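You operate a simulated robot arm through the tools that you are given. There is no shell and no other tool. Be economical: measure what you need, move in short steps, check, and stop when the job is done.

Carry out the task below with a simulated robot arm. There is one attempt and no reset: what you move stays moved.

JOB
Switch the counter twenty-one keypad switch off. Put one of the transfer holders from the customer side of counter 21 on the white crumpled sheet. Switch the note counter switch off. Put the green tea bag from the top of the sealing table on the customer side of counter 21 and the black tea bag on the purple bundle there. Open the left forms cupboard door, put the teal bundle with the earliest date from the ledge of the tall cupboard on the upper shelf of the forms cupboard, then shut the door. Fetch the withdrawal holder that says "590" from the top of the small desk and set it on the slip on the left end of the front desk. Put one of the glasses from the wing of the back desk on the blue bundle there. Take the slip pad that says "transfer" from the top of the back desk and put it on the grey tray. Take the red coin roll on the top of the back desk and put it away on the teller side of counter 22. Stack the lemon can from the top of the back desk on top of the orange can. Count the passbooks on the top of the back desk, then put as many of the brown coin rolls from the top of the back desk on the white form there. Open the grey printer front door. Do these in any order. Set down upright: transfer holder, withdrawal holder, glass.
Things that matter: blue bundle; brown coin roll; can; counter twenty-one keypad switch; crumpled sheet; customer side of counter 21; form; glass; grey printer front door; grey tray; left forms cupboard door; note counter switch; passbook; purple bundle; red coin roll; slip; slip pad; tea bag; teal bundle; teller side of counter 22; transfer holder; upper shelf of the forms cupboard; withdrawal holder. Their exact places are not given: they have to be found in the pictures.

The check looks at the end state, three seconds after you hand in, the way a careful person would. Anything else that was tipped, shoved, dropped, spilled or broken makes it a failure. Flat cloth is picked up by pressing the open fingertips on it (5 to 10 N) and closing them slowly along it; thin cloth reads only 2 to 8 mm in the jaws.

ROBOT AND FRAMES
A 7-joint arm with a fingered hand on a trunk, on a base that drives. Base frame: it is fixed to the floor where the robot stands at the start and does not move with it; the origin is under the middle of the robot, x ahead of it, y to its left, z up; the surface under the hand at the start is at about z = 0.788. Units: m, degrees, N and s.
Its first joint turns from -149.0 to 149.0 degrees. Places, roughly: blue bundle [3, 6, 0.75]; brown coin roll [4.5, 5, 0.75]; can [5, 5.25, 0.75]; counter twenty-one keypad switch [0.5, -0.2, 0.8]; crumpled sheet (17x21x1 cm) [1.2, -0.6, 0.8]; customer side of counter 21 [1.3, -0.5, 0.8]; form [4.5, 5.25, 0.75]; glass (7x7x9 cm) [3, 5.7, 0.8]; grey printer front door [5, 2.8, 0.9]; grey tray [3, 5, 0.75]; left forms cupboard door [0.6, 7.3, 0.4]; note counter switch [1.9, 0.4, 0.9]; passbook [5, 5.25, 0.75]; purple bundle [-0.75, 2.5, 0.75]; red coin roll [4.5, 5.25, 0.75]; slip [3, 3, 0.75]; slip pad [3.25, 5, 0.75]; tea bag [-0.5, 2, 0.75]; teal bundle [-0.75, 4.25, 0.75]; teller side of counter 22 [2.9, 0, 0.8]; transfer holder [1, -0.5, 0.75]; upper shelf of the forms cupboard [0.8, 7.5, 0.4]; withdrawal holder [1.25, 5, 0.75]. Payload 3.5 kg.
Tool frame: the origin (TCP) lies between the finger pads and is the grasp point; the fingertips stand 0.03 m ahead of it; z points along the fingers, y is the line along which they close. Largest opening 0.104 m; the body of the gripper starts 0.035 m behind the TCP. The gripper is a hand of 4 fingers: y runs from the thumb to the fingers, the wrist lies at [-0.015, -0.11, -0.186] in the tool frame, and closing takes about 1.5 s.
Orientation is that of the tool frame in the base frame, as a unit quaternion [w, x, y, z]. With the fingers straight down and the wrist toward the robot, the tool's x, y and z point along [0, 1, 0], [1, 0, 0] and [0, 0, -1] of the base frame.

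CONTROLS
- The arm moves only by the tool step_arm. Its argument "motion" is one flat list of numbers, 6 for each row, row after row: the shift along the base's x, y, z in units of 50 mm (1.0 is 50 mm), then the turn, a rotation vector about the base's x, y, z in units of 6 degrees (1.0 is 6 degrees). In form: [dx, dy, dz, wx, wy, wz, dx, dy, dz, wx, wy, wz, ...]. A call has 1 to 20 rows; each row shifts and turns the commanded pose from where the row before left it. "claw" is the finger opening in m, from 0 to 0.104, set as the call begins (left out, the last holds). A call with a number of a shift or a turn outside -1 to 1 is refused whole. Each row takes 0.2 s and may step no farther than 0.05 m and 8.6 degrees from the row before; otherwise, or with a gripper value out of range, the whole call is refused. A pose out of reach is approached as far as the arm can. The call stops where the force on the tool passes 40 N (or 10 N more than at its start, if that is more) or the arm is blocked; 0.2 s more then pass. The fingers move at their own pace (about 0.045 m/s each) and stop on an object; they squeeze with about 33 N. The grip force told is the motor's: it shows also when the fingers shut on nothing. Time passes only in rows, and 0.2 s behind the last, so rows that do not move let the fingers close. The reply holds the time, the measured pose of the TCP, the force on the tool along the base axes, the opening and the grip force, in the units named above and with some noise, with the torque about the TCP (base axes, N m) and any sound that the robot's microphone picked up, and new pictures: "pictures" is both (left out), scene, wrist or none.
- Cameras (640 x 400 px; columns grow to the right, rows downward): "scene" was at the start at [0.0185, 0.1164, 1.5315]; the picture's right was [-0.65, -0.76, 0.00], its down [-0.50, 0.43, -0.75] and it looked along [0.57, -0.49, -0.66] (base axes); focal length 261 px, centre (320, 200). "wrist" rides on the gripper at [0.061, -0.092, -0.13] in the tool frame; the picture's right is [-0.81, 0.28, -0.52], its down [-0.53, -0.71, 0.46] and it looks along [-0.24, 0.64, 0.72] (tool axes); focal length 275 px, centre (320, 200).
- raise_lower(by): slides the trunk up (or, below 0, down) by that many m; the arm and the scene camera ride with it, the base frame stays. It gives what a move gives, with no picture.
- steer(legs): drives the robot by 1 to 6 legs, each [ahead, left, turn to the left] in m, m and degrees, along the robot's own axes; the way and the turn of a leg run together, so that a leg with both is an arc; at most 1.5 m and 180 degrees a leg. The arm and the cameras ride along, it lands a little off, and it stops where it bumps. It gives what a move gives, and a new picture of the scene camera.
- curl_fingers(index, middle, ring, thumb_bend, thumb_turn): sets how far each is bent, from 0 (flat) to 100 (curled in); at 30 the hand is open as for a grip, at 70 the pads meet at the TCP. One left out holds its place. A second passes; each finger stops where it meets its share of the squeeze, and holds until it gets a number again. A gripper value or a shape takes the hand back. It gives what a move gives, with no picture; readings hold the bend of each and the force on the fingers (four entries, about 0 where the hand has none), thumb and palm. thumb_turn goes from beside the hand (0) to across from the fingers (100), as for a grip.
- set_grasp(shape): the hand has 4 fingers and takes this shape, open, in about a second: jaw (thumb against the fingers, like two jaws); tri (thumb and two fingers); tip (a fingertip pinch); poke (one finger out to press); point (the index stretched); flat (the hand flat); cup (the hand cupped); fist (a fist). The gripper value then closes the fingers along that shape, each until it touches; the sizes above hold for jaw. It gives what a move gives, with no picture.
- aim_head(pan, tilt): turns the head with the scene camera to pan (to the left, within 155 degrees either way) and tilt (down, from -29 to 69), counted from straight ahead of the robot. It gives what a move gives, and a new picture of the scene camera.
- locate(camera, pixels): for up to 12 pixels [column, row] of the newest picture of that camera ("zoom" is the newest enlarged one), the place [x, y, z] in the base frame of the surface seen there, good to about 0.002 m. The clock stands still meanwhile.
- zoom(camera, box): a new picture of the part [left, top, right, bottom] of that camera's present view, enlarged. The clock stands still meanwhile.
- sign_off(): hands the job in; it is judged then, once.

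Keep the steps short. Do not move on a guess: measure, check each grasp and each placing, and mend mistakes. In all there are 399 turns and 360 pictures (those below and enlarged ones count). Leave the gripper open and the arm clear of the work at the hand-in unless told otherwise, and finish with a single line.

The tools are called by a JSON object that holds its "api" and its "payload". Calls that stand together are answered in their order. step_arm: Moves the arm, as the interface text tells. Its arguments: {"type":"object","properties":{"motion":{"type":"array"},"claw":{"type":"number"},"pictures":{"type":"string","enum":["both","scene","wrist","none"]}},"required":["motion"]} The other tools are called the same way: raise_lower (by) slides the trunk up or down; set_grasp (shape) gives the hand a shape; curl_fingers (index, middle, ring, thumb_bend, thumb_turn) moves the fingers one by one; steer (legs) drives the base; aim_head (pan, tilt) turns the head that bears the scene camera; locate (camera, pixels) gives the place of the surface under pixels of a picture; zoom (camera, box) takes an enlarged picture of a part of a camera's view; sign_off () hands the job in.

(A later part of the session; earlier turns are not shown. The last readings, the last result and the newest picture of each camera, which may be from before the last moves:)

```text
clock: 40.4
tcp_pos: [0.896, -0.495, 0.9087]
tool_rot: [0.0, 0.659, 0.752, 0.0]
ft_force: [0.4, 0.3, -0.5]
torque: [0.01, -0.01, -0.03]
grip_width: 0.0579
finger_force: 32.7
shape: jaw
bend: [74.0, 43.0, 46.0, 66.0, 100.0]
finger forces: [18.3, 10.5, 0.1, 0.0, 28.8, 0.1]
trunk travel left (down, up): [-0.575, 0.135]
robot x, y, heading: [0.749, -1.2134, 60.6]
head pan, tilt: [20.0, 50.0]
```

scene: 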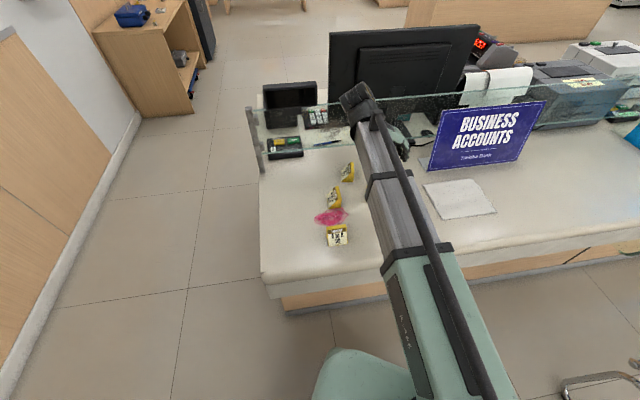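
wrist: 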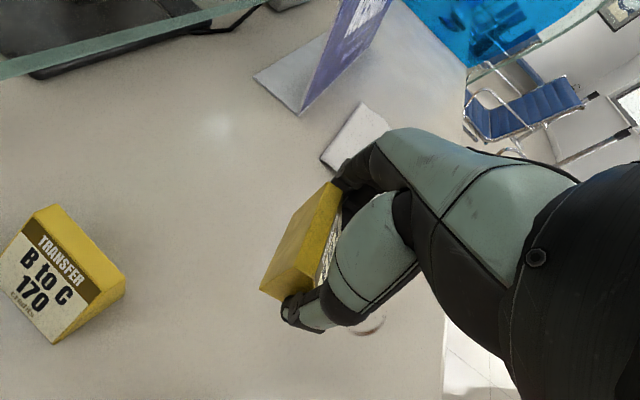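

Held at 58 mm. I'll carry it over the sheet at (1.18, −0.56).

{"api": "step_arm", "payload": {"motion": [0.95, -0.22, 0, 0, 0, 0, 0.95, -0.22, 0, 0, 0, 0, 0.95, -0.22, 0, 0, 0, 0, 0.95, -0.22, 0, 0, 0, 0, 0.95, -0.22, 0, 0, 0, 0, 0.95, -0.22, 0, 0, 0, 0]}}

```text
clock: 41.8
tcp_pos: [1.1822, -0.5598, 0.9076]
tool_rot: [0.0, 0.658, 0.753, 0.001]
ft_force: [-0.3, -0.5, -0.6]
torque: [0.0, 0.03, -0.03]
grip_width: 0.0579
finger_force: 32.7
shape: jaw
bend: [74.0, 43.0, 46.0, 66.0, 100.0]
finger forces: [18.5, 10.6, 0.0, 0.0, 29.2, 0.0]
trunk travel left (down, up): [-0.575, 0.135]
robot x, y, heading: [0.7511, -1.2154, 60.7]
head pan, tilt: [20.0, 50.0]
```

scene: 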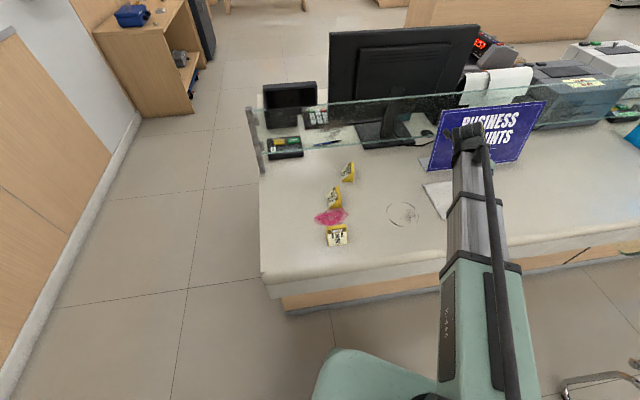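
wrist: 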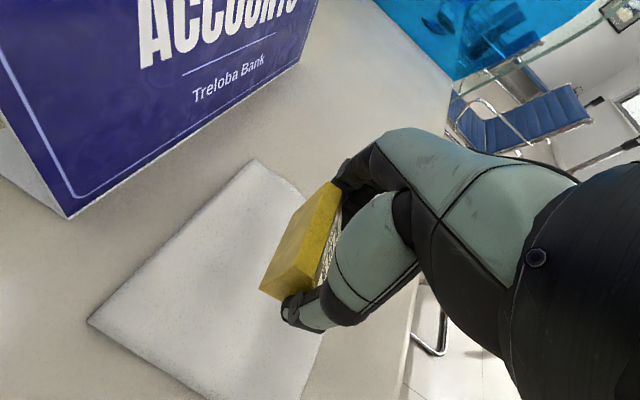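

Over the sheet. I'll lower until near contact.

{"api": "step_arm", "payload": {"motion": [0, 0, -0.6, 0, 0, 0, 0, 0, -0.6, 0, 0, 0, 0, 0, -0.3, 0, 0, 0], "pictures": "none"}}

{"api": "step_arm", "payload": {"motion": [0, 0, -0.1, 0, 0, 0], "pictures": "none"}}

```text
clock: 42.6
tcp_pos: [1.1801, -0.561, 0.8324]
tool_rot: [0.001, 0.658, 0.753, 0.0]
ft_force: [-0.7, 0.2, -0.8]
torque: [-0.04, -0.03, 0.02]
grip_width: 0.0575
finger_force: 33.0
shape: jaw
bend: [74.0, 43.0, 46.0, 66.0, 100.0]
finger forces: [18.5, 10.6, 0.0, 0.0, 29.2, 0.0]
trunk travel left (down, up): [-0.575, 0.135]
robot x, y, heading: [0.7501, -1.2107, 60.5]
head pan, tilt: [20.0, 50.0]
```

```text
clock: 43.0
tcp_pos: [1.1806, -0.5611, 0.8273]
tool_rot: [0.001, 0.658, 0.753, 0.001]
ft_force: [0.8, -0.1, -1.0]
torque: [0.03, 0.01, -0.02]
grip_width: 0.0577
finger_force: 32.9
shape: jaw
bend: [74.0, 43.0, 46.0, 66.0, 100.0]
finger forces: [18.5, 10.6, 0.1, 0.0, 29.1, 0.0]
trunk travel left (down, up): [-0.575, 0.135]
robot x, y, heading: [0.7489, -1.2144, 60.8]
head pan, tilt: [20.0, 50.0]
```

{"api": "step_arm", "payload": {"motion": [0, 0, -0.06, 0, 0, 0], "pictures": "none"}}

{"api": "step_arm", "payload": {"motion": [0, 0, -0.05, 0, 0, 0], "pictures": "none"}}

```text
clock: 43.4
tcp_pos: [1.1807, -0.5609, 0.8257]
tool_rot: [0.0, 0.657, 0.754, 0.001]
ft_force: [-0.8, -0.9, 2.2]
torque: [0.03, 0.02, -0.02]
grip_width: 0.0579
finger_force: 33.5
shape: jaw
bend: [74.0, 43.0, 46.0, 66.0, 100.0]
finger forces: [18.5, 10.6, 0.0, 0.1, 29.4, 0.1]
trunk travel left (down, up): [-0.575, 0.135]
robot x, y, heading: [0.7491, -1.2138, 60.7]
head pan, tilt: [20.0, 50.0]
```

```text
clock: 43.8
tcp_pos: [1.1808, -0.5612, 0.8253]
tool_rot: [0.0, 0.658, 0.753, 0.002]
ft_force: [0.9, 1.8, 17.2]
torque: [0.01, 0.0, 0.06]
grip_width: 0.0581
finger_force: 33.4
shape: jaw
bend: [74.0, 43.0, 46.0, 66.0, 100.0]
finger forces: [19.2, 11.6, 0.0, 0.0, 30.9, 0.0]
trunk travel left (down, up): [-0.575, 0.135]
robot x, y, heading: [0.7495, -1.2118, 60.6]
head pan, tilt: [20.0, 50.0]
```

Contact. I'll release and lift away.

{"api": "step_arm", "payload": {"motion": [0, 0, 0.04, 0, 0, 0, 0, 0, 0, 0, 0, 0, 0, 0, 0, 0, 0, 0, 0, 0, 0, 0, 0, 0, 0, 0, 0, 0, 0, 0, 0, 0, 0, 0, 0, 0, 0, 0, 0.5, 0, 0, 0, 0, 0, 0.9, 0, 0, 0, 0, 0, 0.9, 0, 0, 0, 0, 0, 0.9, 0, 0, 0], "claw": 0.104, "pictures": "wrist"}}

```text
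clock: 46.0
tcp_pos: [1.1811, -0.5609, 0.9831]
tool_rot: [0.0, 0.658, 0.753, 0.0]
ft_force: [-0.1, -0.3, 0.0]
torque: [-0.04, 0.04, 0.02]
grip_width: 0.1037
finger_force: 0.0
shape: jaw
bend: [30.0, 30.0, 30.0, 30.0, 98.0]
finger forces: [0.1, 0.0, 0.1, 0.1, 0.0, 0.0]
trunk travel left (down, up): [-0.575, 0.135]
robot x, y, heading: [0.7467, -1.2104, 60.2]
head pan, tilt: [20.0, 50.0]
```

wrist: 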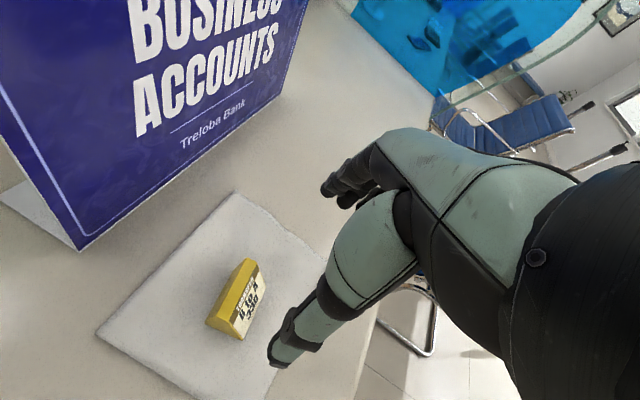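

Placed on the sheet, upright. I'll pull the arm in for driving and go around to the teller side.

{"api": "step_arm", "payload": {"motion": [-0.29, -0.29, 0.38, 0, 0, 1, -0.29, -0.29, 0.38, 0, 0, 1, -0.29, -0.29, 0.38, 0, 0, 1, -0.29, -0.29, 0.38, 0, 0, 1, -0.29, -0.29, 0.38, 0, 0, 1, -0.29, -0.29, 0.38, 0, 0, 1, -0.29, -0.29, 0.38, 0, 0, 1, -0.29, -0.29, 0.38, 0, 0, 1, -0.29, -0.29, 0.38, 0, 0, 1], "pictures": "none"}}

{"api": "aim_head", "payload": {"pan": 0, "tilt": 20}}

{"api": "steer", "payload": {"legs": [[0, 0, -60], [-1.0, 0, 0], [0, 1.2, 0], [0, 0.9, 0]]}}

```text
clock: 48.0
tcp_pos: [1.0503, -0.6932, 1.1547]
tool_rot: [0.0, 0.243, 0.97, -0.001]
ft_force: [-0.7, -0.2, 0.1]
torque: [0.04, 0.01, -0.01]
grip_width: 0.1037
finger_force: 0.0
shape: jaw
bend: [30.0, 30.0, 30.0, 30.0, 98.0]
finger forces: [0.0, 0.1, 0.0, 0.0, 0.0, 0.0]
trunk travel left (down, up): [-0.575, 0.135]
robot x, y, heading: [0.7476, -1.212, 60.7]
head pan, tilt: [20.0, 50.0]
```

```text
clock: 49.0
tcp_pos: [1.05, -0.6906, 1.1556]
tool_rot: [0.0, 0.245, 0.97, 0.0]
ft_force: [0.1, 0.6, -0.4]
torque: [-0.02, -0.03, -0.01]
grip_width: 0.1035
finger_force: 0.1
shape: jaw
bend: [30.0, 30.0, 30.0, 30.0, 98.0]
finger forces: [0.0, 0.1, 0.1, 0.0, 0.0, 0.0]
trunk travel left (down, up): [-0.575, 0.135]
robot x, y, heading: [0.7492, -1.2143, 60.3]
head pan, tilt: [0.0, 20.0]
```

scene: 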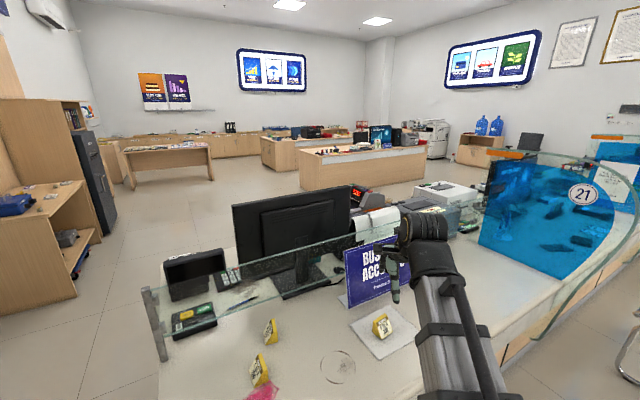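

```text
clock: 66.8
tcp_pos: [0.3162, 0.8695, 1.1543]
tool_rot: [0.001, 0.693, 0.721, 0.0]
ft_force: [0.8, 0.7, -0.2]
torque: [0.0, -0.02, -0.02]
grip_width: 0.1035
finger_force: 0.0
shape: jaw
bend: [30.0, 30.0, 30.0, 30.0, 98.0]
finger forces: [0.0, 0.1, 0.0, 0.0, 0.1, 0.1]
trunk travel left (down, up): [-0.575, 0.135]
robot x, y, heading: [-0.2862, 0.8654, 0.9]
head pan, tilt: [0.0, 20.0]
```

scene: 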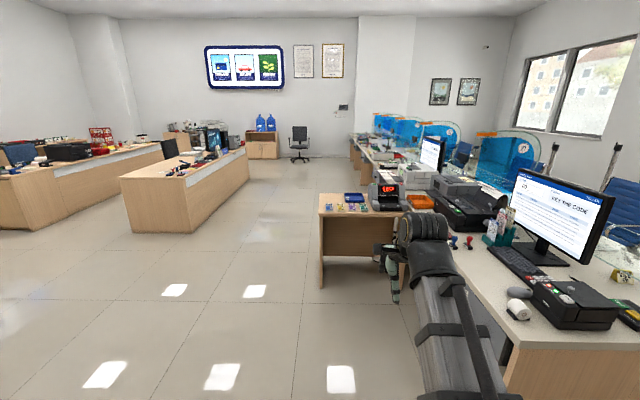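

I see the note counter desk ahead-right. I'll measure it.

{"api": "zoom", "payload": {"camera": "scene", "box": [310, 160, 470, 260]}}

{"api": "locate", "payload": {"camera": "scene", "pixels": [[320, 215], [323, 285], [320, 195], [405, 215], [385, 190], [170, 205], [180, 230], [130, 200], [250, 150], [20, 225], [255, 180], [480, 165]]}}

```text
4.00 times, centred on (390, 210) of scene
```

zoom: 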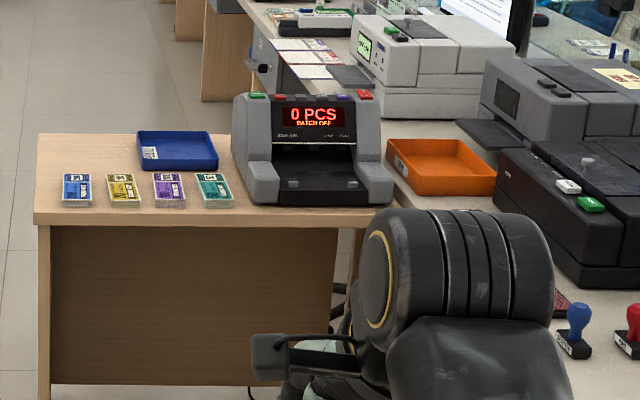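

```text
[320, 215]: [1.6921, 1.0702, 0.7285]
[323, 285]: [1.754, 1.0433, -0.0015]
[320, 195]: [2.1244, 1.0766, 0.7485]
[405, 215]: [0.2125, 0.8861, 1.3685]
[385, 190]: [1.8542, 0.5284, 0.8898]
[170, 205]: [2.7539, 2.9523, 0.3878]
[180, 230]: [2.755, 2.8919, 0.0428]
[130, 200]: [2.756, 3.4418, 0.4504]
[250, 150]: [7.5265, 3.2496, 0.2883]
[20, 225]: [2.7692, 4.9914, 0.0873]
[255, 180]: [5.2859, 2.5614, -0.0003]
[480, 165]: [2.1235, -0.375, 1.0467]
```

{"api": "steer", "payload": {"legs": [[1.3, -0.1, -1]]}}

{"api": "aim_head", "payload": {"pan": -15, "tilt": 40}}

```text
clock: 73.3
tcp_pos: [1.6158, 0.7577, 1.1548]
tool_rot: [0.0, 0.703, 0.711, 0.0]
ft_force: [-0.5, 0.5, -0.4]
torque: [-0.01, 0.04, -0.02]
grip_width: 0.1036
finger_force: 0.1
shape: jaw
bend: [30.0, 30.0, 30.0, 30.0, 98.0]
finger forces: [0.0, 0.0, 0.0, 0.1, 0.0, 0.1]
trunk travel left (down, up): [-0.575, 0.135]
robot x, y, heading: [1.015, 0.765, -0.4]
head pan, tilt: [0.0, 20.0]
```

scene: 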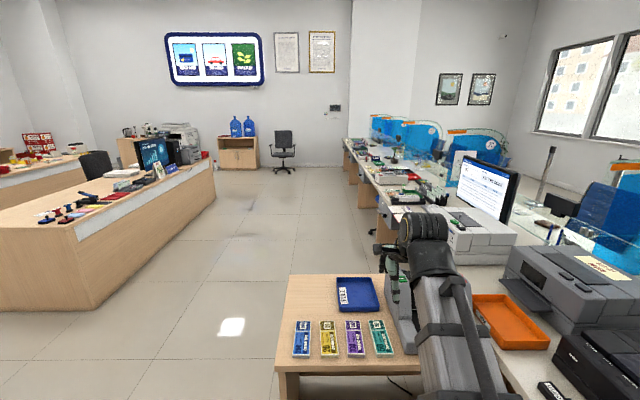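

```text
clock: 74.2
tcp_pos: [1.6167, 0.7566, 1.1558]
tool_rot: [0.0, 0.703, 0.711, 0.0]
ft_force: [-0.3, -1.0, 0.0]
torque: [0.03, 0.02, 0.03]
grip_width: 0.1039
finger_force: 0.0
shape: jaw
bend: [30.0, 30.0, 30.0, 30.0, 98.0]
finger forces: [0.0, 0.1, 0.1, 0.0, 0.0, 0.1]
trunk travel left (down, up): [-0.575, 0.135]
robot x, y, heading: [1.012, 0.7717, -0.6]
head pan, tilt: [-15.0, 40.0]
```

scene: 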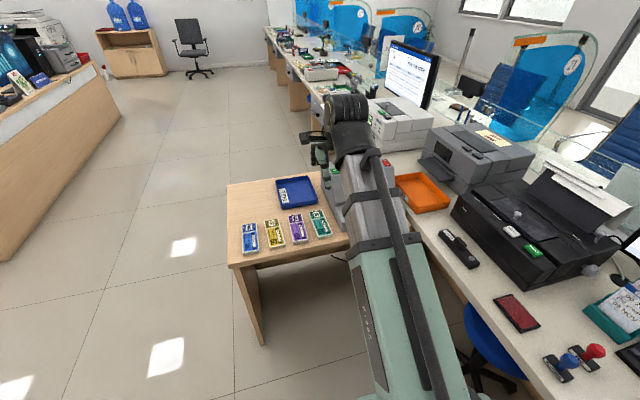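

The arm hides the machine. I'll move the hand left and then zoom.

{"api": "step_arm", "payload": {"motion": [-0.1, 0.95, 0, 0, 0, 0, -0.1, 0.95, 0, 0, 0, 0, -0.1, 0.95, 0, 0, 0, 0, -0.1, 0.95, 0, 0, 0, 0, -0.2, 0.95, 0, 0, 0, 0, -0.2, 0.95, 0, 0, 0, 0, -0.2, 0.95, 0, 0, 0, 0]}}

{"api": "zoom", "payload": {"camera": "scene", "box": [310, 130, 438, 210]}}

```text
clock: 75.8
tcp_pos: [1.5658, 1.0917, 1.154]
tool_rot: [0.0, 0.704, 0.71, 0.0]
ft_force: [0.7, 0.3, -0.3]
torque: [-0.01, 0.01, -0.03]
grip_width: 0.1039
finger_force: 0.1
shape: jaw
bend: [30.0, 30.0, 30.0, 30.0, 98.0]
finger forces: [0.0, 0.1, 0.0, 0.0, 0.0, 0.0]
trunk travel left (down, up): [-0.575, 0.135]
robot x, y, heading: [1.0149, 0.7693, -0.7]
head pan, tilt: [-15.0, 40.0]
```

scene: 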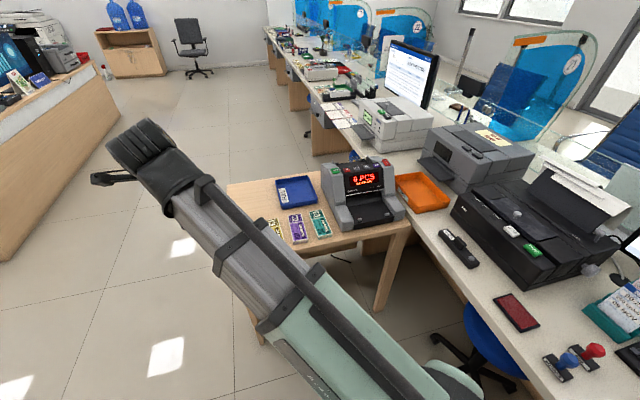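
wrist: 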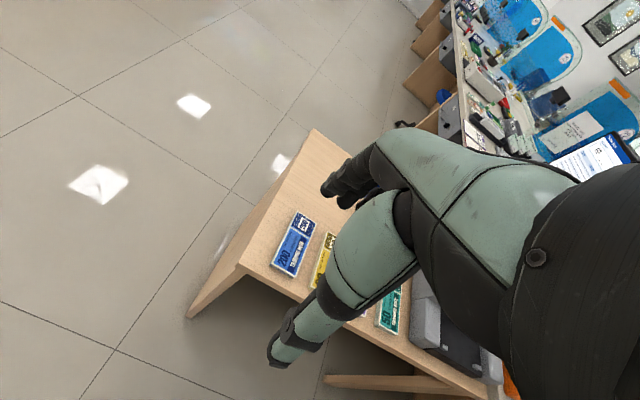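

```text
5.00 times, centred on (374, 170) of scene
```

zoom: 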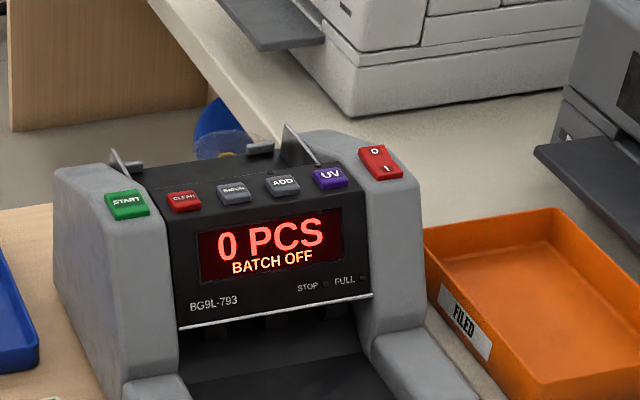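

{"api": "zoom", "payload": {"camera": "scene", "box": [374, 153, 398, 168]}}

{"api": "locate", "payload": {"camera": "zoom", "pixels": [[280, 150], [300, 130], [340, 140], [300, 180], [310, 230], [330, 250], [220, 130], [420, 200], [300, 100]]}}

```text
16.00 times, centred on (386, 160) of scene
```

zoom: 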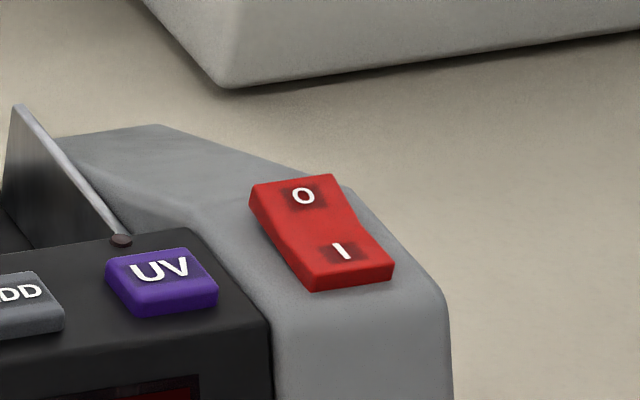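

```text
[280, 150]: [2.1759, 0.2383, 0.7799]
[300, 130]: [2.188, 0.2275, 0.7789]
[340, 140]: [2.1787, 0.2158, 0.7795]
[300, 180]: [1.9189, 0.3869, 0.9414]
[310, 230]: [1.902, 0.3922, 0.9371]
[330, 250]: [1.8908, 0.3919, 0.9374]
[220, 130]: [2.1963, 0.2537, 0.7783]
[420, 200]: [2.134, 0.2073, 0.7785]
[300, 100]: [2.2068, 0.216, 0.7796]
```

{"api": "locate", "payload": {"camera": "zoom", "pixels": [[265, 187], [303, 197], [325, 180], [280, 210], [335, 205], [343, 250], [320, 275], [380, 268], [160, 265], [350, 310], [200, 190], [25, 110]]}}

{"api": "curl_fingers", "payload": {"index": 60, "middle": 100, "ring": 100, "thumb_bend": 60, "thumb_turn": 0}}

```text
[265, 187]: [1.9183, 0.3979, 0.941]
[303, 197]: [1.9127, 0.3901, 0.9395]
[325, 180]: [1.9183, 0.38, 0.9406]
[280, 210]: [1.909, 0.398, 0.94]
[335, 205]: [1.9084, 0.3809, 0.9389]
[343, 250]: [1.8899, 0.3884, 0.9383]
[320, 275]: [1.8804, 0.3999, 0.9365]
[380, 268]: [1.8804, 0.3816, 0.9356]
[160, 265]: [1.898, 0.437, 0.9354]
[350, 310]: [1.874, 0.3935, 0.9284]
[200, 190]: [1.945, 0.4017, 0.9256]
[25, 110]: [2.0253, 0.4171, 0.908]
```

```text
clock: 76.8
tcp_pos: [1.5653, 1.0916, 1.155]
tool_rot: [0.0, 0.704, 0.711, 0.0]
ft_force: [-0.1, 0.2, 0.5]
torque: [0.0, -0.01, -0.01]
grip_width: 0.1019
finger_force: 0.0
shape: fingers
bend: [60.0, 100.0, 100.0, 60.0, 0.0]
finger forces: [0.0, 0.1, 0.0, 0.0, 0.1, 0.0]
trunk travel left (down, up): [-0.575, 0.135]
robot x, y, heading: [1.0128, 0.7728, -0.7]
head pan, tilt: [-15.0, 40.0]
```

O end of the red rocker is at (1.916, 0.389, 0.941). I'll move the base a bit closer, then bring the finger above it.

{"api": "steer", "payload": {"legs": [[0.1, -0.07, 0.5]]}}

```text
clock: 78.0
tcp_pos: [1.6631, 1.0254, 1.1551]
tool_rot: [-0.001, 0.7, 0.714, 0.001]
ft_force: [0.2, 0.1, -0.6]
torque: [0.0, 0.02, -0.02]
grip_width: 0.1017
finger_force: 0.0
shape: fingers
bend: [60.0, 100.0, 100.0, 60.0, 0.0]
finger forces: [0.1, 0.1, 0.0, 0.0, 0.0, 0.0]
trunk travel left (down, up): [-0.575, 0.135]
robot x, y, heading: [1.1139, 0.699, -0.2]
head pan, tilt: [-15.0, 40.0]
```

scene: 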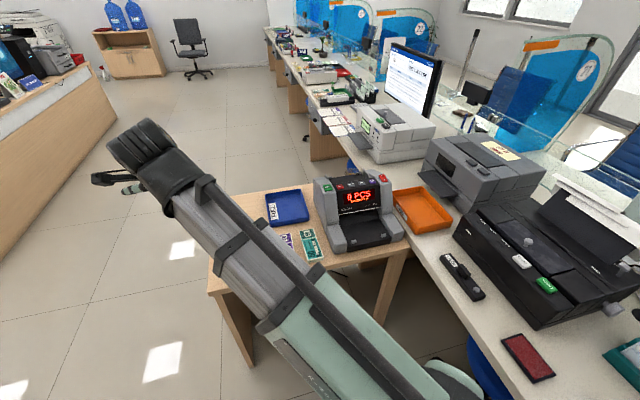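

{"api": "step_arm", "payload": {"motion": [0.312, -0.855, 0, 0, 0, 0, 0.312, -0.855, 0, 0, 0, 0, 0.312, -0.855, 0, 0, 0, 0, 0.312, -0.855, 0, 0, 0, 0, 0.312, -0.855, 0, 0, 0, 0, 0.312, -0.855, 0, 0, 0, 0, 0.312, -0.855, 0, 0, 0, 0, 0.312, -0.855, 0, 0, 0, 0, 0.312, -0.855, 0, 0, 0, 0, 0.312, -0.855, 0, 0, 0, 0, 0.312, -0.855, 0, 0, 0, 0, 0.312, -0.855, -0.4, 0, 0, 0, 0.312, -0.855, -0.4, 0, 0, 0, 0.312, -0.855, -0.4, 0, 0, 0, 0.312, -0.855, -0.4, 0, 0, 0, 0, 0, -0.5, 0, 0, -0.1], "pictures": "wrist"}}

{"api": "zoom", "payload": {"camera": "wrist", "box": [160, 120, 480, 320]}}

```text
clock: 81.4
tcp_pos: [1.8947, 0.3822, 1.0506]
tool_rot: [0.0, 0.703, 0.711, 0.0]
ft_force: [0.1, -0.7, 0.0]
torque: [-0.02, -0.01, -0.01]
grip_width: 0.1019
finger_force: 0.0
shape: fingers
bend: [60.0, 100.0, 100.0, 60.0, 0.0]
finger forces: [0.1, 0.0, 0.0, 0.0, 0.0, 0.0]
trunk travel left (down, up): [-0.575, 0.135]
robot x, y, heading: [1.1144, 0.6991, -0.0]
head pan, tilt: [-15.0, 40.0]
```

wrist: 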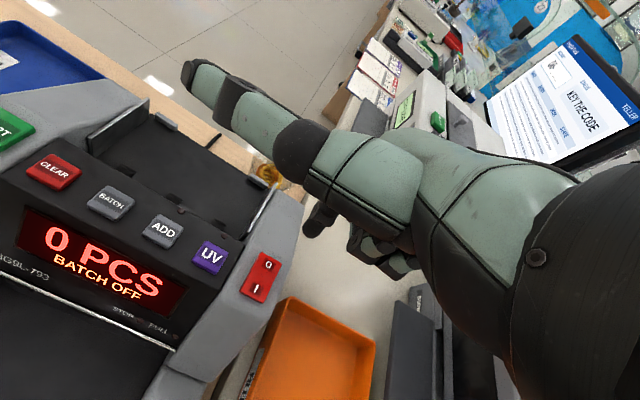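

```text
2.00 times, centred on (320, 220) of wrist
```

zoom: 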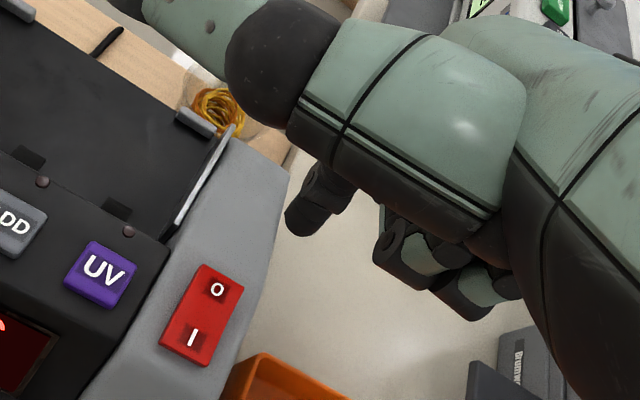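

{"api": "step_arm", "payload": {"motion": [0.02, 0.04, -0.5, 0, 0, 0, 0.02, 0, -0.5, 0, 0, 0, 0, 0, -0.35, 0, 0, 0], "pictures": "none"}}

{"api": "zoom", "payload": {"camera": "wrist", "box": [240, 180, 368, 260]}}

```text
clock: 82.2
tcp_pos: [1.8963, 0.3863, 0.9824]
tool_rot: [0.0, 0.704, 0.71, 0.0]
ft_force: [-0.1, 0.0, 0.6]
torque: [0.02, -0.01, 0.01]
grip_width: 0.1017
finger_force: 0.0
shape: fingers
bend: [60.0, 100.0, 100.0, 60.0, 0.0]
finger forces: [0.0, 0.0, 0.1, 0.0, 0.1, 0.1]
trunk travel left (down, up): [-0.575, 0.135]
robot x, y, heading: [1.114, 0.6989, 0.0]
head pan, tilt: [-15.0, 40.0]
```

```text
5.00 times, centred on (304, 220) of wrist
```

zoom: 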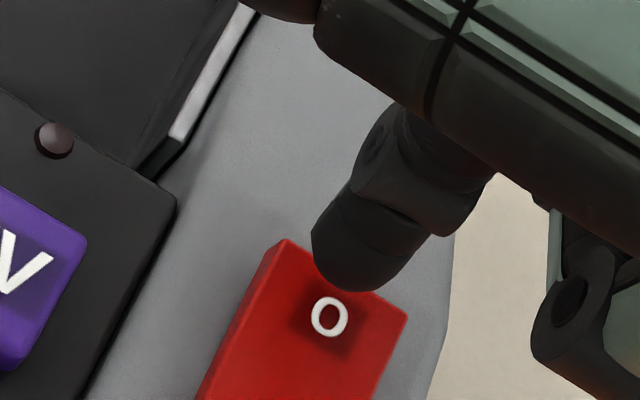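

{"api": "step_arm", "payload": {"motion": [0, 0, -0.15, 0, 0, 0, 0, 0, -0.1, 0, 0, 0, 0, 0, -0.08, 0, 0, 0], "pictures": "none"}}

{"api": "zoom", "payload": {"camera": "wrist", "box": [0, 150, 400, 400]}}

```text
clock: 83.0
tcp_pos: [1.8969, 0.3857, 0.9704]
tool_rot: [0.004, 0.704, 0.71, 0.003]
ft_force: [3.3, -0.8, 34.2]
torque: [0.28, -0.88, -0.06]
grip_width: 0.1018
finger_force: 16.6
shape: fingers
bend: [59.0, 100.0, 100.0, 60.0, 0.0]
finger forces: [34.1, 0.0, 0.0, 0.0, 0.0, 0.0]
trunk travel left (down, up): [-0.575, 0.135]
robot x, y, heading: [1.1128, 0.6992, -0.1]
head pan, tilt: [-15.0, 40.0]
```

```text
1.60 times, centred on (200, 275) of wrist
```

zoom: 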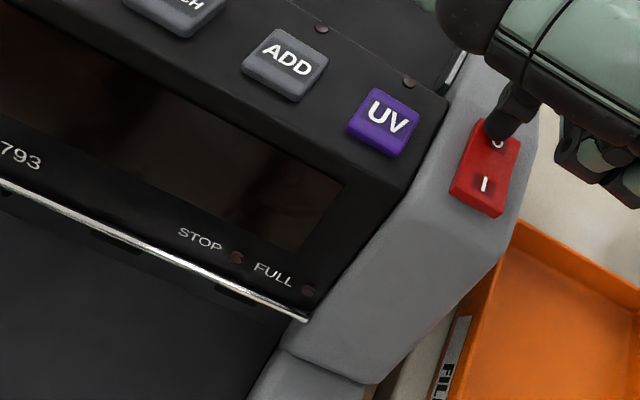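

Display is off. I'll lift, retract, and head for the sealing table.

{"api": "step_arm", "payload": {"motion": [0, 0, 0.9, 0, 0, 0, 0, 0, 0.9, 0, 0, 0, 0, 0, 0.9, 0, 0, 0, 0, 0, 0.9, 0, 0, 0, -0.45, 0.78, 0, 0, 0, 0, -0.45, 0.78, 0, 0, 0, 0, -0.45, 0.78, 0, 0, 0, 0, -0.45, 0.78, 0, 0, 0, 0, -0.45, 0.78, 0, 0, 0, 0, -0.45, 0.78, 0, 0, 0, 0, -0.45, 0.78, 0, 0, 0, 0, -0.45, 0.78, 0, 0, 0, 0], "pictures": "none"}}

{"api": "set_grasp", "payload": {"shape": "jaw"}}

{"api": "aim_head", "payload": {"pan": 150, "tilt": 15}}

```text
clock: 85.6
tcp_pos: [1.7176, 0.6982, 1.1459]
tool_rot: [-0.001, 0.704, 0.711, 0.001]
ft_force: [-0.8, 0.3, -0.3]
torque: [0.02, 0.01, 0.0]
grip_width: 0.1018
finger_force: 0.1
shape: fingers
bend: [60.0, 100.0, 100.0, 60.0, 0.0]
finger forces: [0.0, 0.1, 0.0, 0.0, 0.0, 0.1]
trunk travel left (down, up): [-0.575, 0.135]
robot x, y, heading: [1.1116, 0.6972, 0.0]
head pan, tilt: [-15.0, 40.0]
```

```text
clock: 86.5
tcp_pos: [1.7184, 0.6977, 1.1458]
tool_rot: [0.0, 0.703, 0.711, -0.001]
ft_force: [0.0, 0.5, -0.3]
torque: [0.01, 0.05, -0.01]
grip_width: 0.1036
finger_force: 0.0
shape: jaw
bend: [30.0, 30.0, 30.0, 30.0, 97.0]
finger forces: [0.0, 0.0, 0.0, 0.0, 0.0, 0.0]
trunk travel left (down, up): [-0.575, 0.135]
robot x, y, heading: [1.1115, 0.7021, -0.3]
head pan, tilt: [-15.0, 40.0]
```

```text
clock: 89.0
tcp_pos: [1.719, 0.6965, 1.1456]
tool_rot: [0.0, 0.703, 0.712, -0.001]
ft_force: [-0.5, -0.4, 0.1]
torque: [-0.01, -0.01, -0.02]
grip_width: 0.1036
finger_force: 0.1
shape: jaw
bend: [30.0, 30.0, 30.0, 30.0, 97.0]
finger forces: [0.0, 0.1, 0.0, 0.0, 0.1, 0.0]
trunk travel left (down, up): [-0.575, 0.135]
robot x, y, heading: [1.1116, 0.6978, 0.1]
head pan, tilt: [150.0, 15.0]
```

scene: 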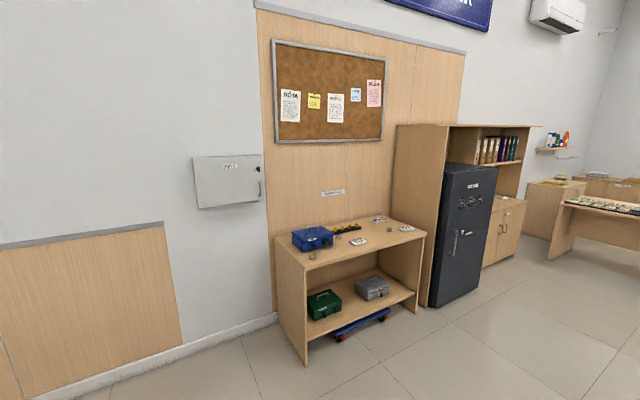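

{"api": "locate", "payload": {"camera": "scene", "pixels": [[306, 268], [425, 232], [385, 218], [275, 240], [307, 355], [420, 305], [431, 305], [480, 285], [520, 255], [500, 205], [530, 200], [360, 325]]}}

{"api": "zoom", "payload": {"camera": "scene", "box": [270, 200, 430, 300]}}

```text
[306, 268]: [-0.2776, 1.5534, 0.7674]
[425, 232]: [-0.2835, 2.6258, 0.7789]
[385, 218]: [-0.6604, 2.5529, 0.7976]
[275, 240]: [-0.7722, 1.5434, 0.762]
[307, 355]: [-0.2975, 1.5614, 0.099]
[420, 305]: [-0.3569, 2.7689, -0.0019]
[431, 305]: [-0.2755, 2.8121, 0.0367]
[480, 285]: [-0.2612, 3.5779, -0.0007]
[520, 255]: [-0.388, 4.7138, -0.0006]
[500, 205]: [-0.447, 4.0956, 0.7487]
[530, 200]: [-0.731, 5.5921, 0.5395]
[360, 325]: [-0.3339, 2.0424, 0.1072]
```

```text
4.00 times, centred on (350, 250) of scene
```

zoom: 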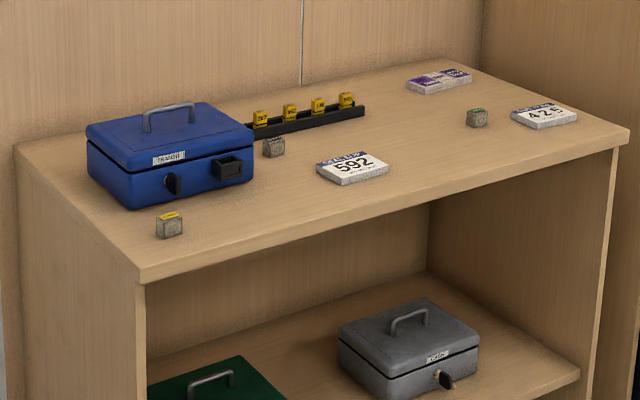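

Table top spans y 1.55–2.63 and its front edge is x≈−0.28. I'll drive to face it.

{"api": "steer", "payload": {"legs": [[0, 0.6, 0], [0, 0, 180], [0.65, -0.75, 0]]}}

{"api": "aim_head", "payload": {"pan": 0, "tilt": 45}}

```text
clock: 104.5
tcp_pos: [-0.131, 2.0509, 1.1448]
tool_rot: [0.0, 0.712, -0.702, -0.001]
ft_force: [0.4, -0.2, -0.2]
torque: [-0.03, 0.01, -0.05]
grip_width: 0.1036
finger_force: 0.0
shape: jaw
bend: [30.0, 30.0, 30.0, 30.0, 97.0]
finger forces: [0.0, 0.0, 0.0, 0.0, 0.0, 0.0]
trunk travel left (down, up): [-0.575, 0.135]
robot x, y, heading: [0.478, 2.0501, -179.9]
head pan, tilt: [150.0, 15.0]
```

scene: 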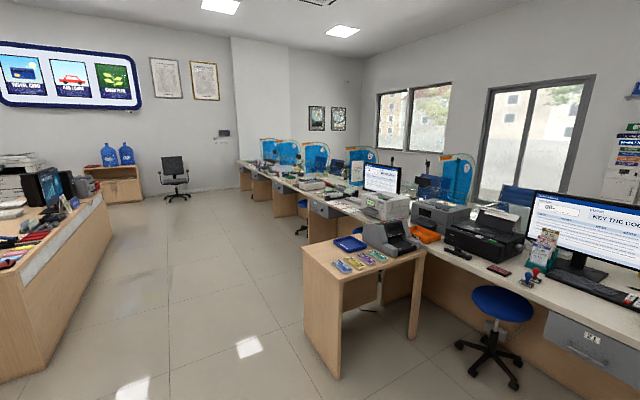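

```text
clock: 106.8
tcp_pos: [-0.1314, 2.0524, 1.1458]
tool_rot: [0.0, 0.712, -0.702, 0.0]
ft_force: [0.3, 0.1, -0.4]
torque: [0.02, -0.04, 0.02]
grip_width: 0.1038
finger_force: 0.1
shape: jaw
bend: [30.0, 30.0, 30.0, 30.0, 97.0]
finger forces: [0.1, 0.0, 0.0, 0.0, 0.0, 0.1]
trunk travel left (down, up): [-0.575, 0.135]
robot x, y, heading: [0.4721, 2.0487, -180.0]
head pan, tilt: [0.0, 45.0]
```

scene: 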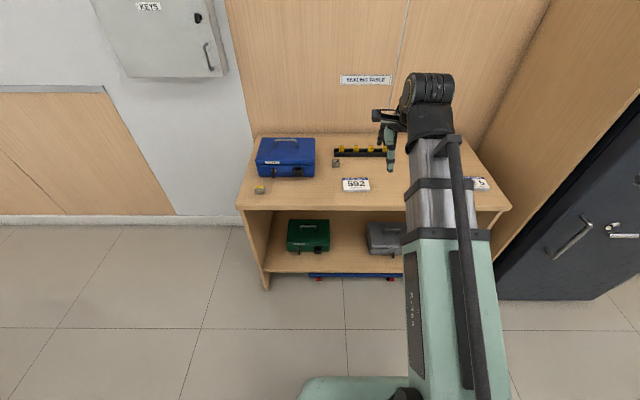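

{"api": "step_arm", "payload": {"motion": [-0.2, -0.9, 0, 0, 0, 0, -0.2, -0.9, 0, 0, 0, 0, -0.2, -0.9, 0, 0, 0, 0, -0.2, -0.9, 0, 0, 0, 0, 0, -0.9, 0, 0, 0, 0, 0, -0.9, 0, 0, 0, 0]}}

{"api": "zoom", "payload": {"camera": "scene", "box": [400, 120, 528, 200]}}

```text
clock: 108.2
tcp_pos: [-0.1716, 1.7813, 1.1465]
tool_rot: [-0.001, 0.711, -0.703, -0.001]
ft_force: [-0.2, -0.7, -0.3]
torque: [0.0, -0.01, 0.01]
grip_width: 0.1037
finger_force: 0.1
shape: jaw
bend: [30.0, 30.0, 30.0, 30.0, 97.0]
finger forces: [0.0, 0.1, 0.0, 0.0, 0.1, 0.1]
trunk travel left (down, up): [-0.575, 0.135]
robot x, y, heading: [0.4724, 2.0542, -179.9]
head pan, tilt: [0.0, 45.0]
```

scene: 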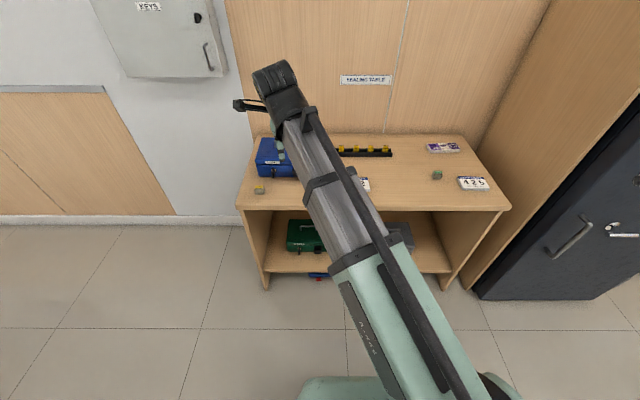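
wrist: 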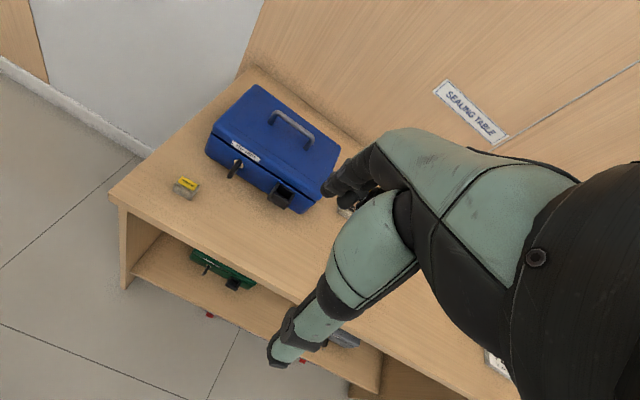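

```text
5.00 times, centred on (464, 160) of scene
```

zoom: 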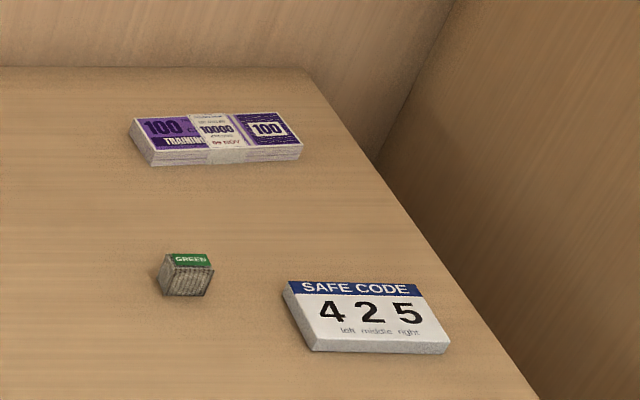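

{"api": "zoom", "payload": {"camera": "scene", "box": [426, 166, 450, 181]}}

{"api": "locate", "payload": {"camera": "zoom", "pixels": [[190, 165], [330, 165], [350, 210], [210, 210], [270, 180], [200, 250], [260, 310], [330, 290], [160, 250]]}}

{"api": "locate", "payload": {"camera": "scene", "pixels": [[427, 145], [459, 144], [430, 151], [459, 151], [443, 148], [458, 178], [484, 176], [462, 189], [490, 189]]}}

```text
16.00 times, centred on (438, 174) of scene
```

zoom: 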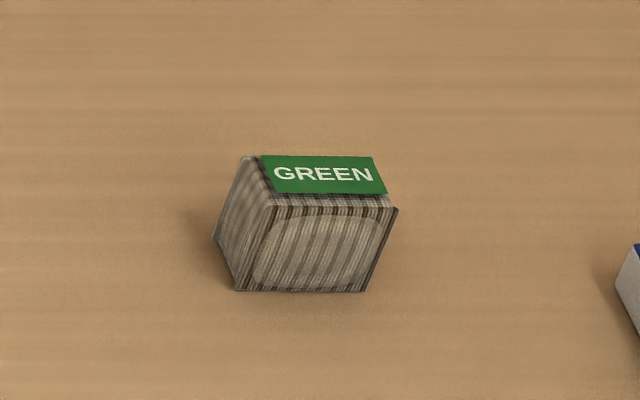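

```text
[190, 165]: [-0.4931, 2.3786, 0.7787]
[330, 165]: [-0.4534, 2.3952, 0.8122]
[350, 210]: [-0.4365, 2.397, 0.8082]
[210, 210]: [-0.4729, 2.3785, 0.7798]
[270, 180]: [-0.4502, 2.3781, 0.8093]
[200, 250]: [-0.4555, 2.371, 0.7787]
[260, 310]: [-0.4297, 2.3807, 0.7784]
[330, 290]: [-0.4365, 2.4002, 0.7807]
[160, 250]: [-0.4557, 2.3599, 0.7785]
```

```text
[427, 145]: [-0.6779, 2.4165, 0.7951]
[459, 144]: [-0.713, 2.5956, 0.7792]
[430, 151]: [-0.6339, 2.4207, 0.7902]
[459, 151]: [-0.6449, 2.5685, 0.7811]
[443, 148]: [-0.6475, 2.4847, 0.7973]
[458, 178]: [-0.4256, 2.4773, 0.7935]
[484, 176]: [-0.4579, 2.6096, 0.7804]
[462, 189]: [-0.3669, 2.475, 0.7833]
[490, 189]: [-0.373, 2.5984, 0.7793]
```

Green bag centre (−0.449, 2.390), about 2.4×3.6×3 cm. I'll drive 0.2 m closer, then move above it.

{"api": "steer", "payload": {"legs": [[0.2, 0, 0]]}}

{"api": "step_arm", "payload": {"motion": [-0.118, 0.94, 0, 0, 0, 0, -0.118, 0.94, 0, 0, 0, 0, -0.118, 0.94, 0, 0, 0, 0, -0.118, 0.94, 0, 0, 0, 0, -0.118, 0.94, 0, 0, 0, 0, -0.118, 0.94, 0, 0, 0, 0, -0.118, 0.94, 0, 0, 0, 0, -0.118, 0.94, 0, 0, 0, 0, -0.118, 0.94, 0, 0, 0, 0, -0.118, 0.94, 0, 0, 0, 0, -0.118, 0.94, 0, 0, 0, 0, -0.118, 0.94, 0, 0, 0, 0, -0.118, 0.94, 0, 0, 0, 0, 0, 0, -0.9, 0, 0, 0, 0, 0, -0.9, 0, 0, 0, 0, 0, -0.9, 0, 0, 0, 0, 0, -0.9, 0, 0, 0], "pictures": "wrist"}}

```text
clock: 109.8
tcp_pos: [-0.3744, 1.7817, 1.1447]
tool_rot: [0.0, 0.712, -0.702, 0.0]
ft_force: [-0.8, -0.3, -0.1]
torque: [0.03, 0.01, 0.0]
grip_width: 0.1037
finger_force: 0.1
shape: jaw
bend: [30.0, 30.0, 30.0, 30.0, 97.0]
finger forces: [0.0, 0.0, 0.0, 0.0, 0.0, 0.0]
trunk travel left (down, up): [-0.575, 0.135]
robot x, y, heading: [0.2735, 2.0536, -179.7]
head pan, tilt: [0.0, 45.0]
```

scene: 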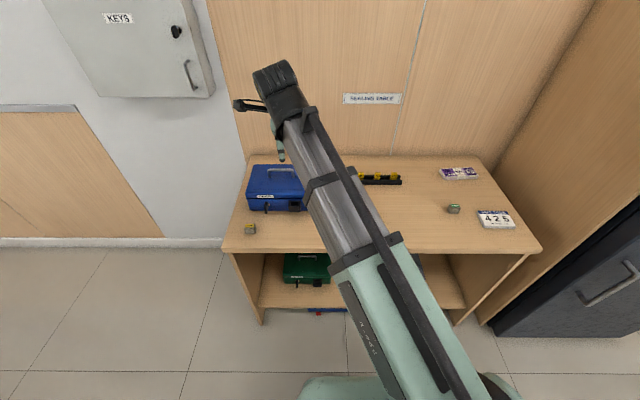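

```text
clock: 113.4
tcp_pos: [-0.4507, 2.3932, 0.9652]
tool_rot: [0.0, 0.711, -0.703, 0.0]
ft_force: [0.1, 0.4, -0.1]
torque: [-0.02, 0.01, 0.04]
grip_width: 0.1035
finger_force: 0.0
shape: jaw
bend: [30.0, 30.0, 30.0, 30.0, 97.0]
finger forces: [0.0, 0.0, 0.1, 0.0, 0.1, 0.0]
trunk travel left (down, up): [-0.575, 0.135]
robot x, y, heading: [0.2689, 2.05, -179.8]
head pan, tilt: [0.0, 45.0]
```

wrist: 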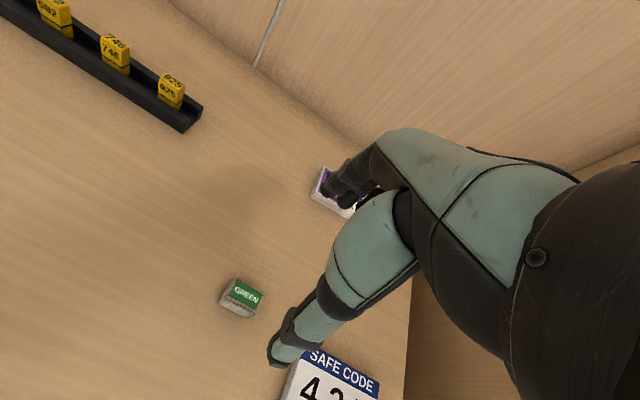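

{"api": "zoom", "payload": {"camera": "wrist", "box": [208, 270, 272, 310]}}

{"api": "locate", "payload": {"camera": "zoom", "pixels": [[260, 90], [300, 85], [500, 190], [290, 190], [440, 270], [170, 250], [400, 180], [200, 270]]}}

```text
10.00 times, centred on (240, 290) of wrist
```

zoom: 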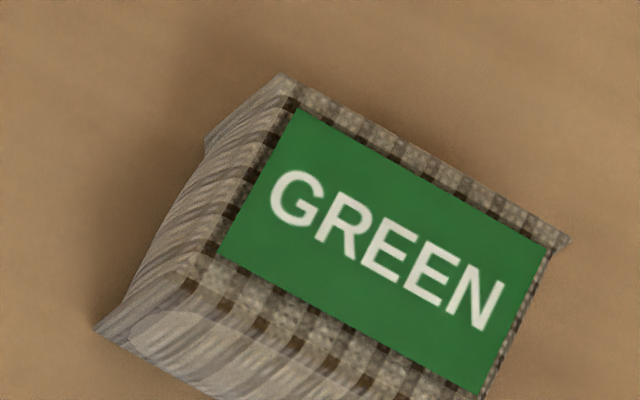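

```text
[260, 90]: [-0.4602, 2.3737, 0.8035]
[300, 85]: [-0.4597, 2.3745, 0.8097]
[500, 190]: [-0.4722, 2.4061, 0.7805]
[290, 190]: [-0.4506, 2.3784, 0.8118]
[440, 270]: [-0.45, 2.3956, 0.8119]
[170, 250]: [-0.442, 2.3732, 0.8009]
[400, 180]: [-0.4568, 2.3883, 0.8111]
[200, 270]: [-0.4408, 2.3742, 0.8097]
```

{"api": "step_arm", "payload": {"motion": [0, -0.03, -0.9, 0, 0, 0, 0, 0, -0.9, 0, 0, 0, 0, 0, -0.8, 0, 0, 0, 0, 0, -0.4, 0, 0, 0], "pictures": "wrist"}}

{"api": "step_arm", "payload": {"motion": [0, 0, 0, 0, 0, 0, 0, 0, 0, 0, 0, 0, 0, 0, 0, 0, 0, 0, 0, 0, 0, 0, 0, 0, 0, 0, 0, 0, 0, 0, 0, 0, 0, 0, 0, 0, 0, 0, 0, 0, 0, 0, 0, 0, 0, 0, 0, 0], "claw": 0.015, "pictures": "wrist"}}

```text
clock: 114.4
tcp_pos: [-0.4499, 2.3911, 0.8153]
tool_rot: [0.0, 0.711, -0.703, -0.001]
ft_force: [-0.3, 0.7, 0.2]
torque: [0.02, -0.03, -0.04]
grip_width: 0.1035
finger_force: 0.1
shape: jaw
bend: [30.0, 30.0, 30.0, 30.0, 97.0]
finger forces: [0.0, 0.0, 0.0, 0.1, 0.0, 0.0]
trunk travel left (down, up): [-0.575, 0.135]
robot x, y, heading: [0.2709, 2.0494, -180.0]
head pan, tilt: [0.0, 45.0]
```

wrist: 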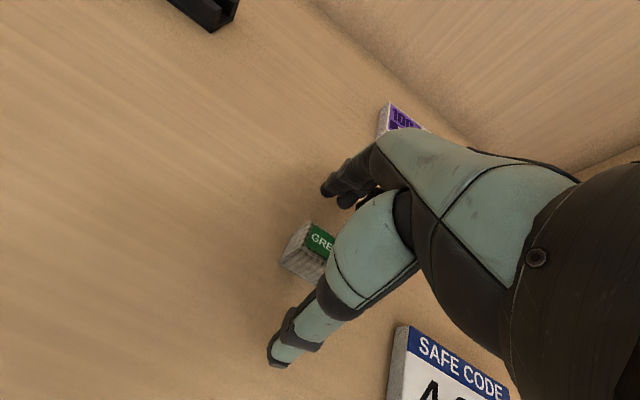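

```text
clock: 116.2
tcp_pos: [-0.4499, 2.3904, 0.8152]
tool_rot: [0.0, 0.712, -0.702, 0.0]
ft_force: [0.1, 0.5, 2.1]
torque: [-0.01, -0.03, -0.02]
grip_width: 0.0208
finger_force: 32.7
shape: jaw
bend: [73.0, 58.0, 64.0, 75.0, 100.0]
finger forces: [17.7, 9.6, 0.1, 0.0, 28.4, 0.0]
trunk travel left (down, up): [-0.575, 0.135]
robot x, y, heading: [0.2702, 2.0499, -180.0]
head pan, tilt: [0.0, 45.0]
```

wrist: 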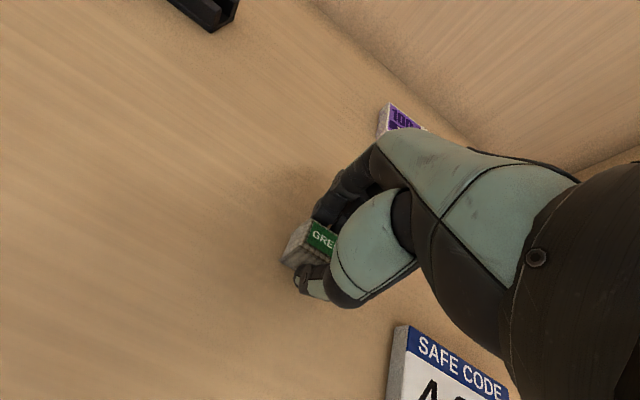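

Gripped at 21 mm. I'll lift and pull in to drive.

{"api": "step_arm", "payload": {"motion": [0, 0, 0.7, 0, 0, 0, 0, 0, 0.9, 0, 0, 0, 0, 0, 0.9, 0, 0, 0, 0, 0, 0.9, 0, 0, 0, 0, 0, 0.9, 0, 0, 0, 0, 0, 0.9, 0, 0, 0, 0, 0, 0.9, 0, 0, 0, 0.3, -0.9, 0, 0, 0, 0, 0.3, -0.9, 0, 0, 0, 0, 0.3, -0.9, 0, 0, 0, 0, 0.3, -0.9, 0, 0, 0, 0, 0.3, -0.9, 0, 0, 0, 0, 0.3, -0.9, 0, 0, 0, 0, 0.3, -0.9, 0, 0, 0, 0, 0.3, -0.5, 0, 0, 0, 0]}}

```text
clock: 119.4
tcp_pos: [-0.3291, 2.0493, 1.1208]
tool_rot: [0.0, 0.711, -0.703, 0.0]
ft_force: [-0.1, 0.5, 0.0]
torque: [0.0, -0.01, 0.0]
grip_width: 0.0207
finger_force: 32.4
shape: jaw
bend: [73.0, 58.0, 64.0, 75.0, 100.0]
finger forces: [18.0, 9.9, 0.1, 0.0, 28.0, 0.0]
trunk travel left (down, up): [-0.575, 0.135]
robot x, y, heading: [0.2706, 2.051, -179.8]
head pan, tilt: [0.0, 45.0]
```

scene: 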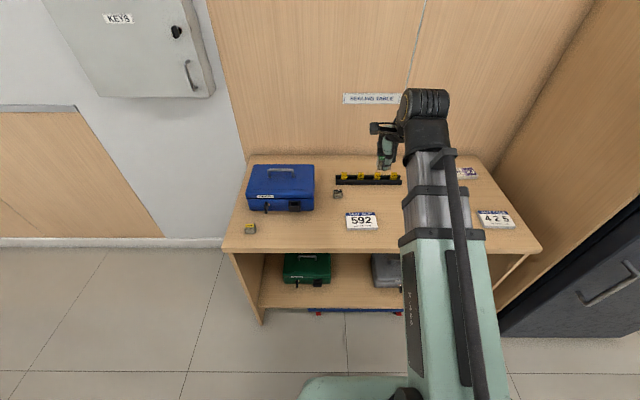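
wrist: 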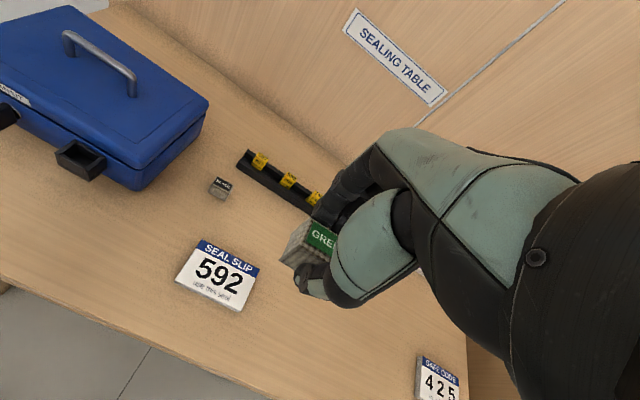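

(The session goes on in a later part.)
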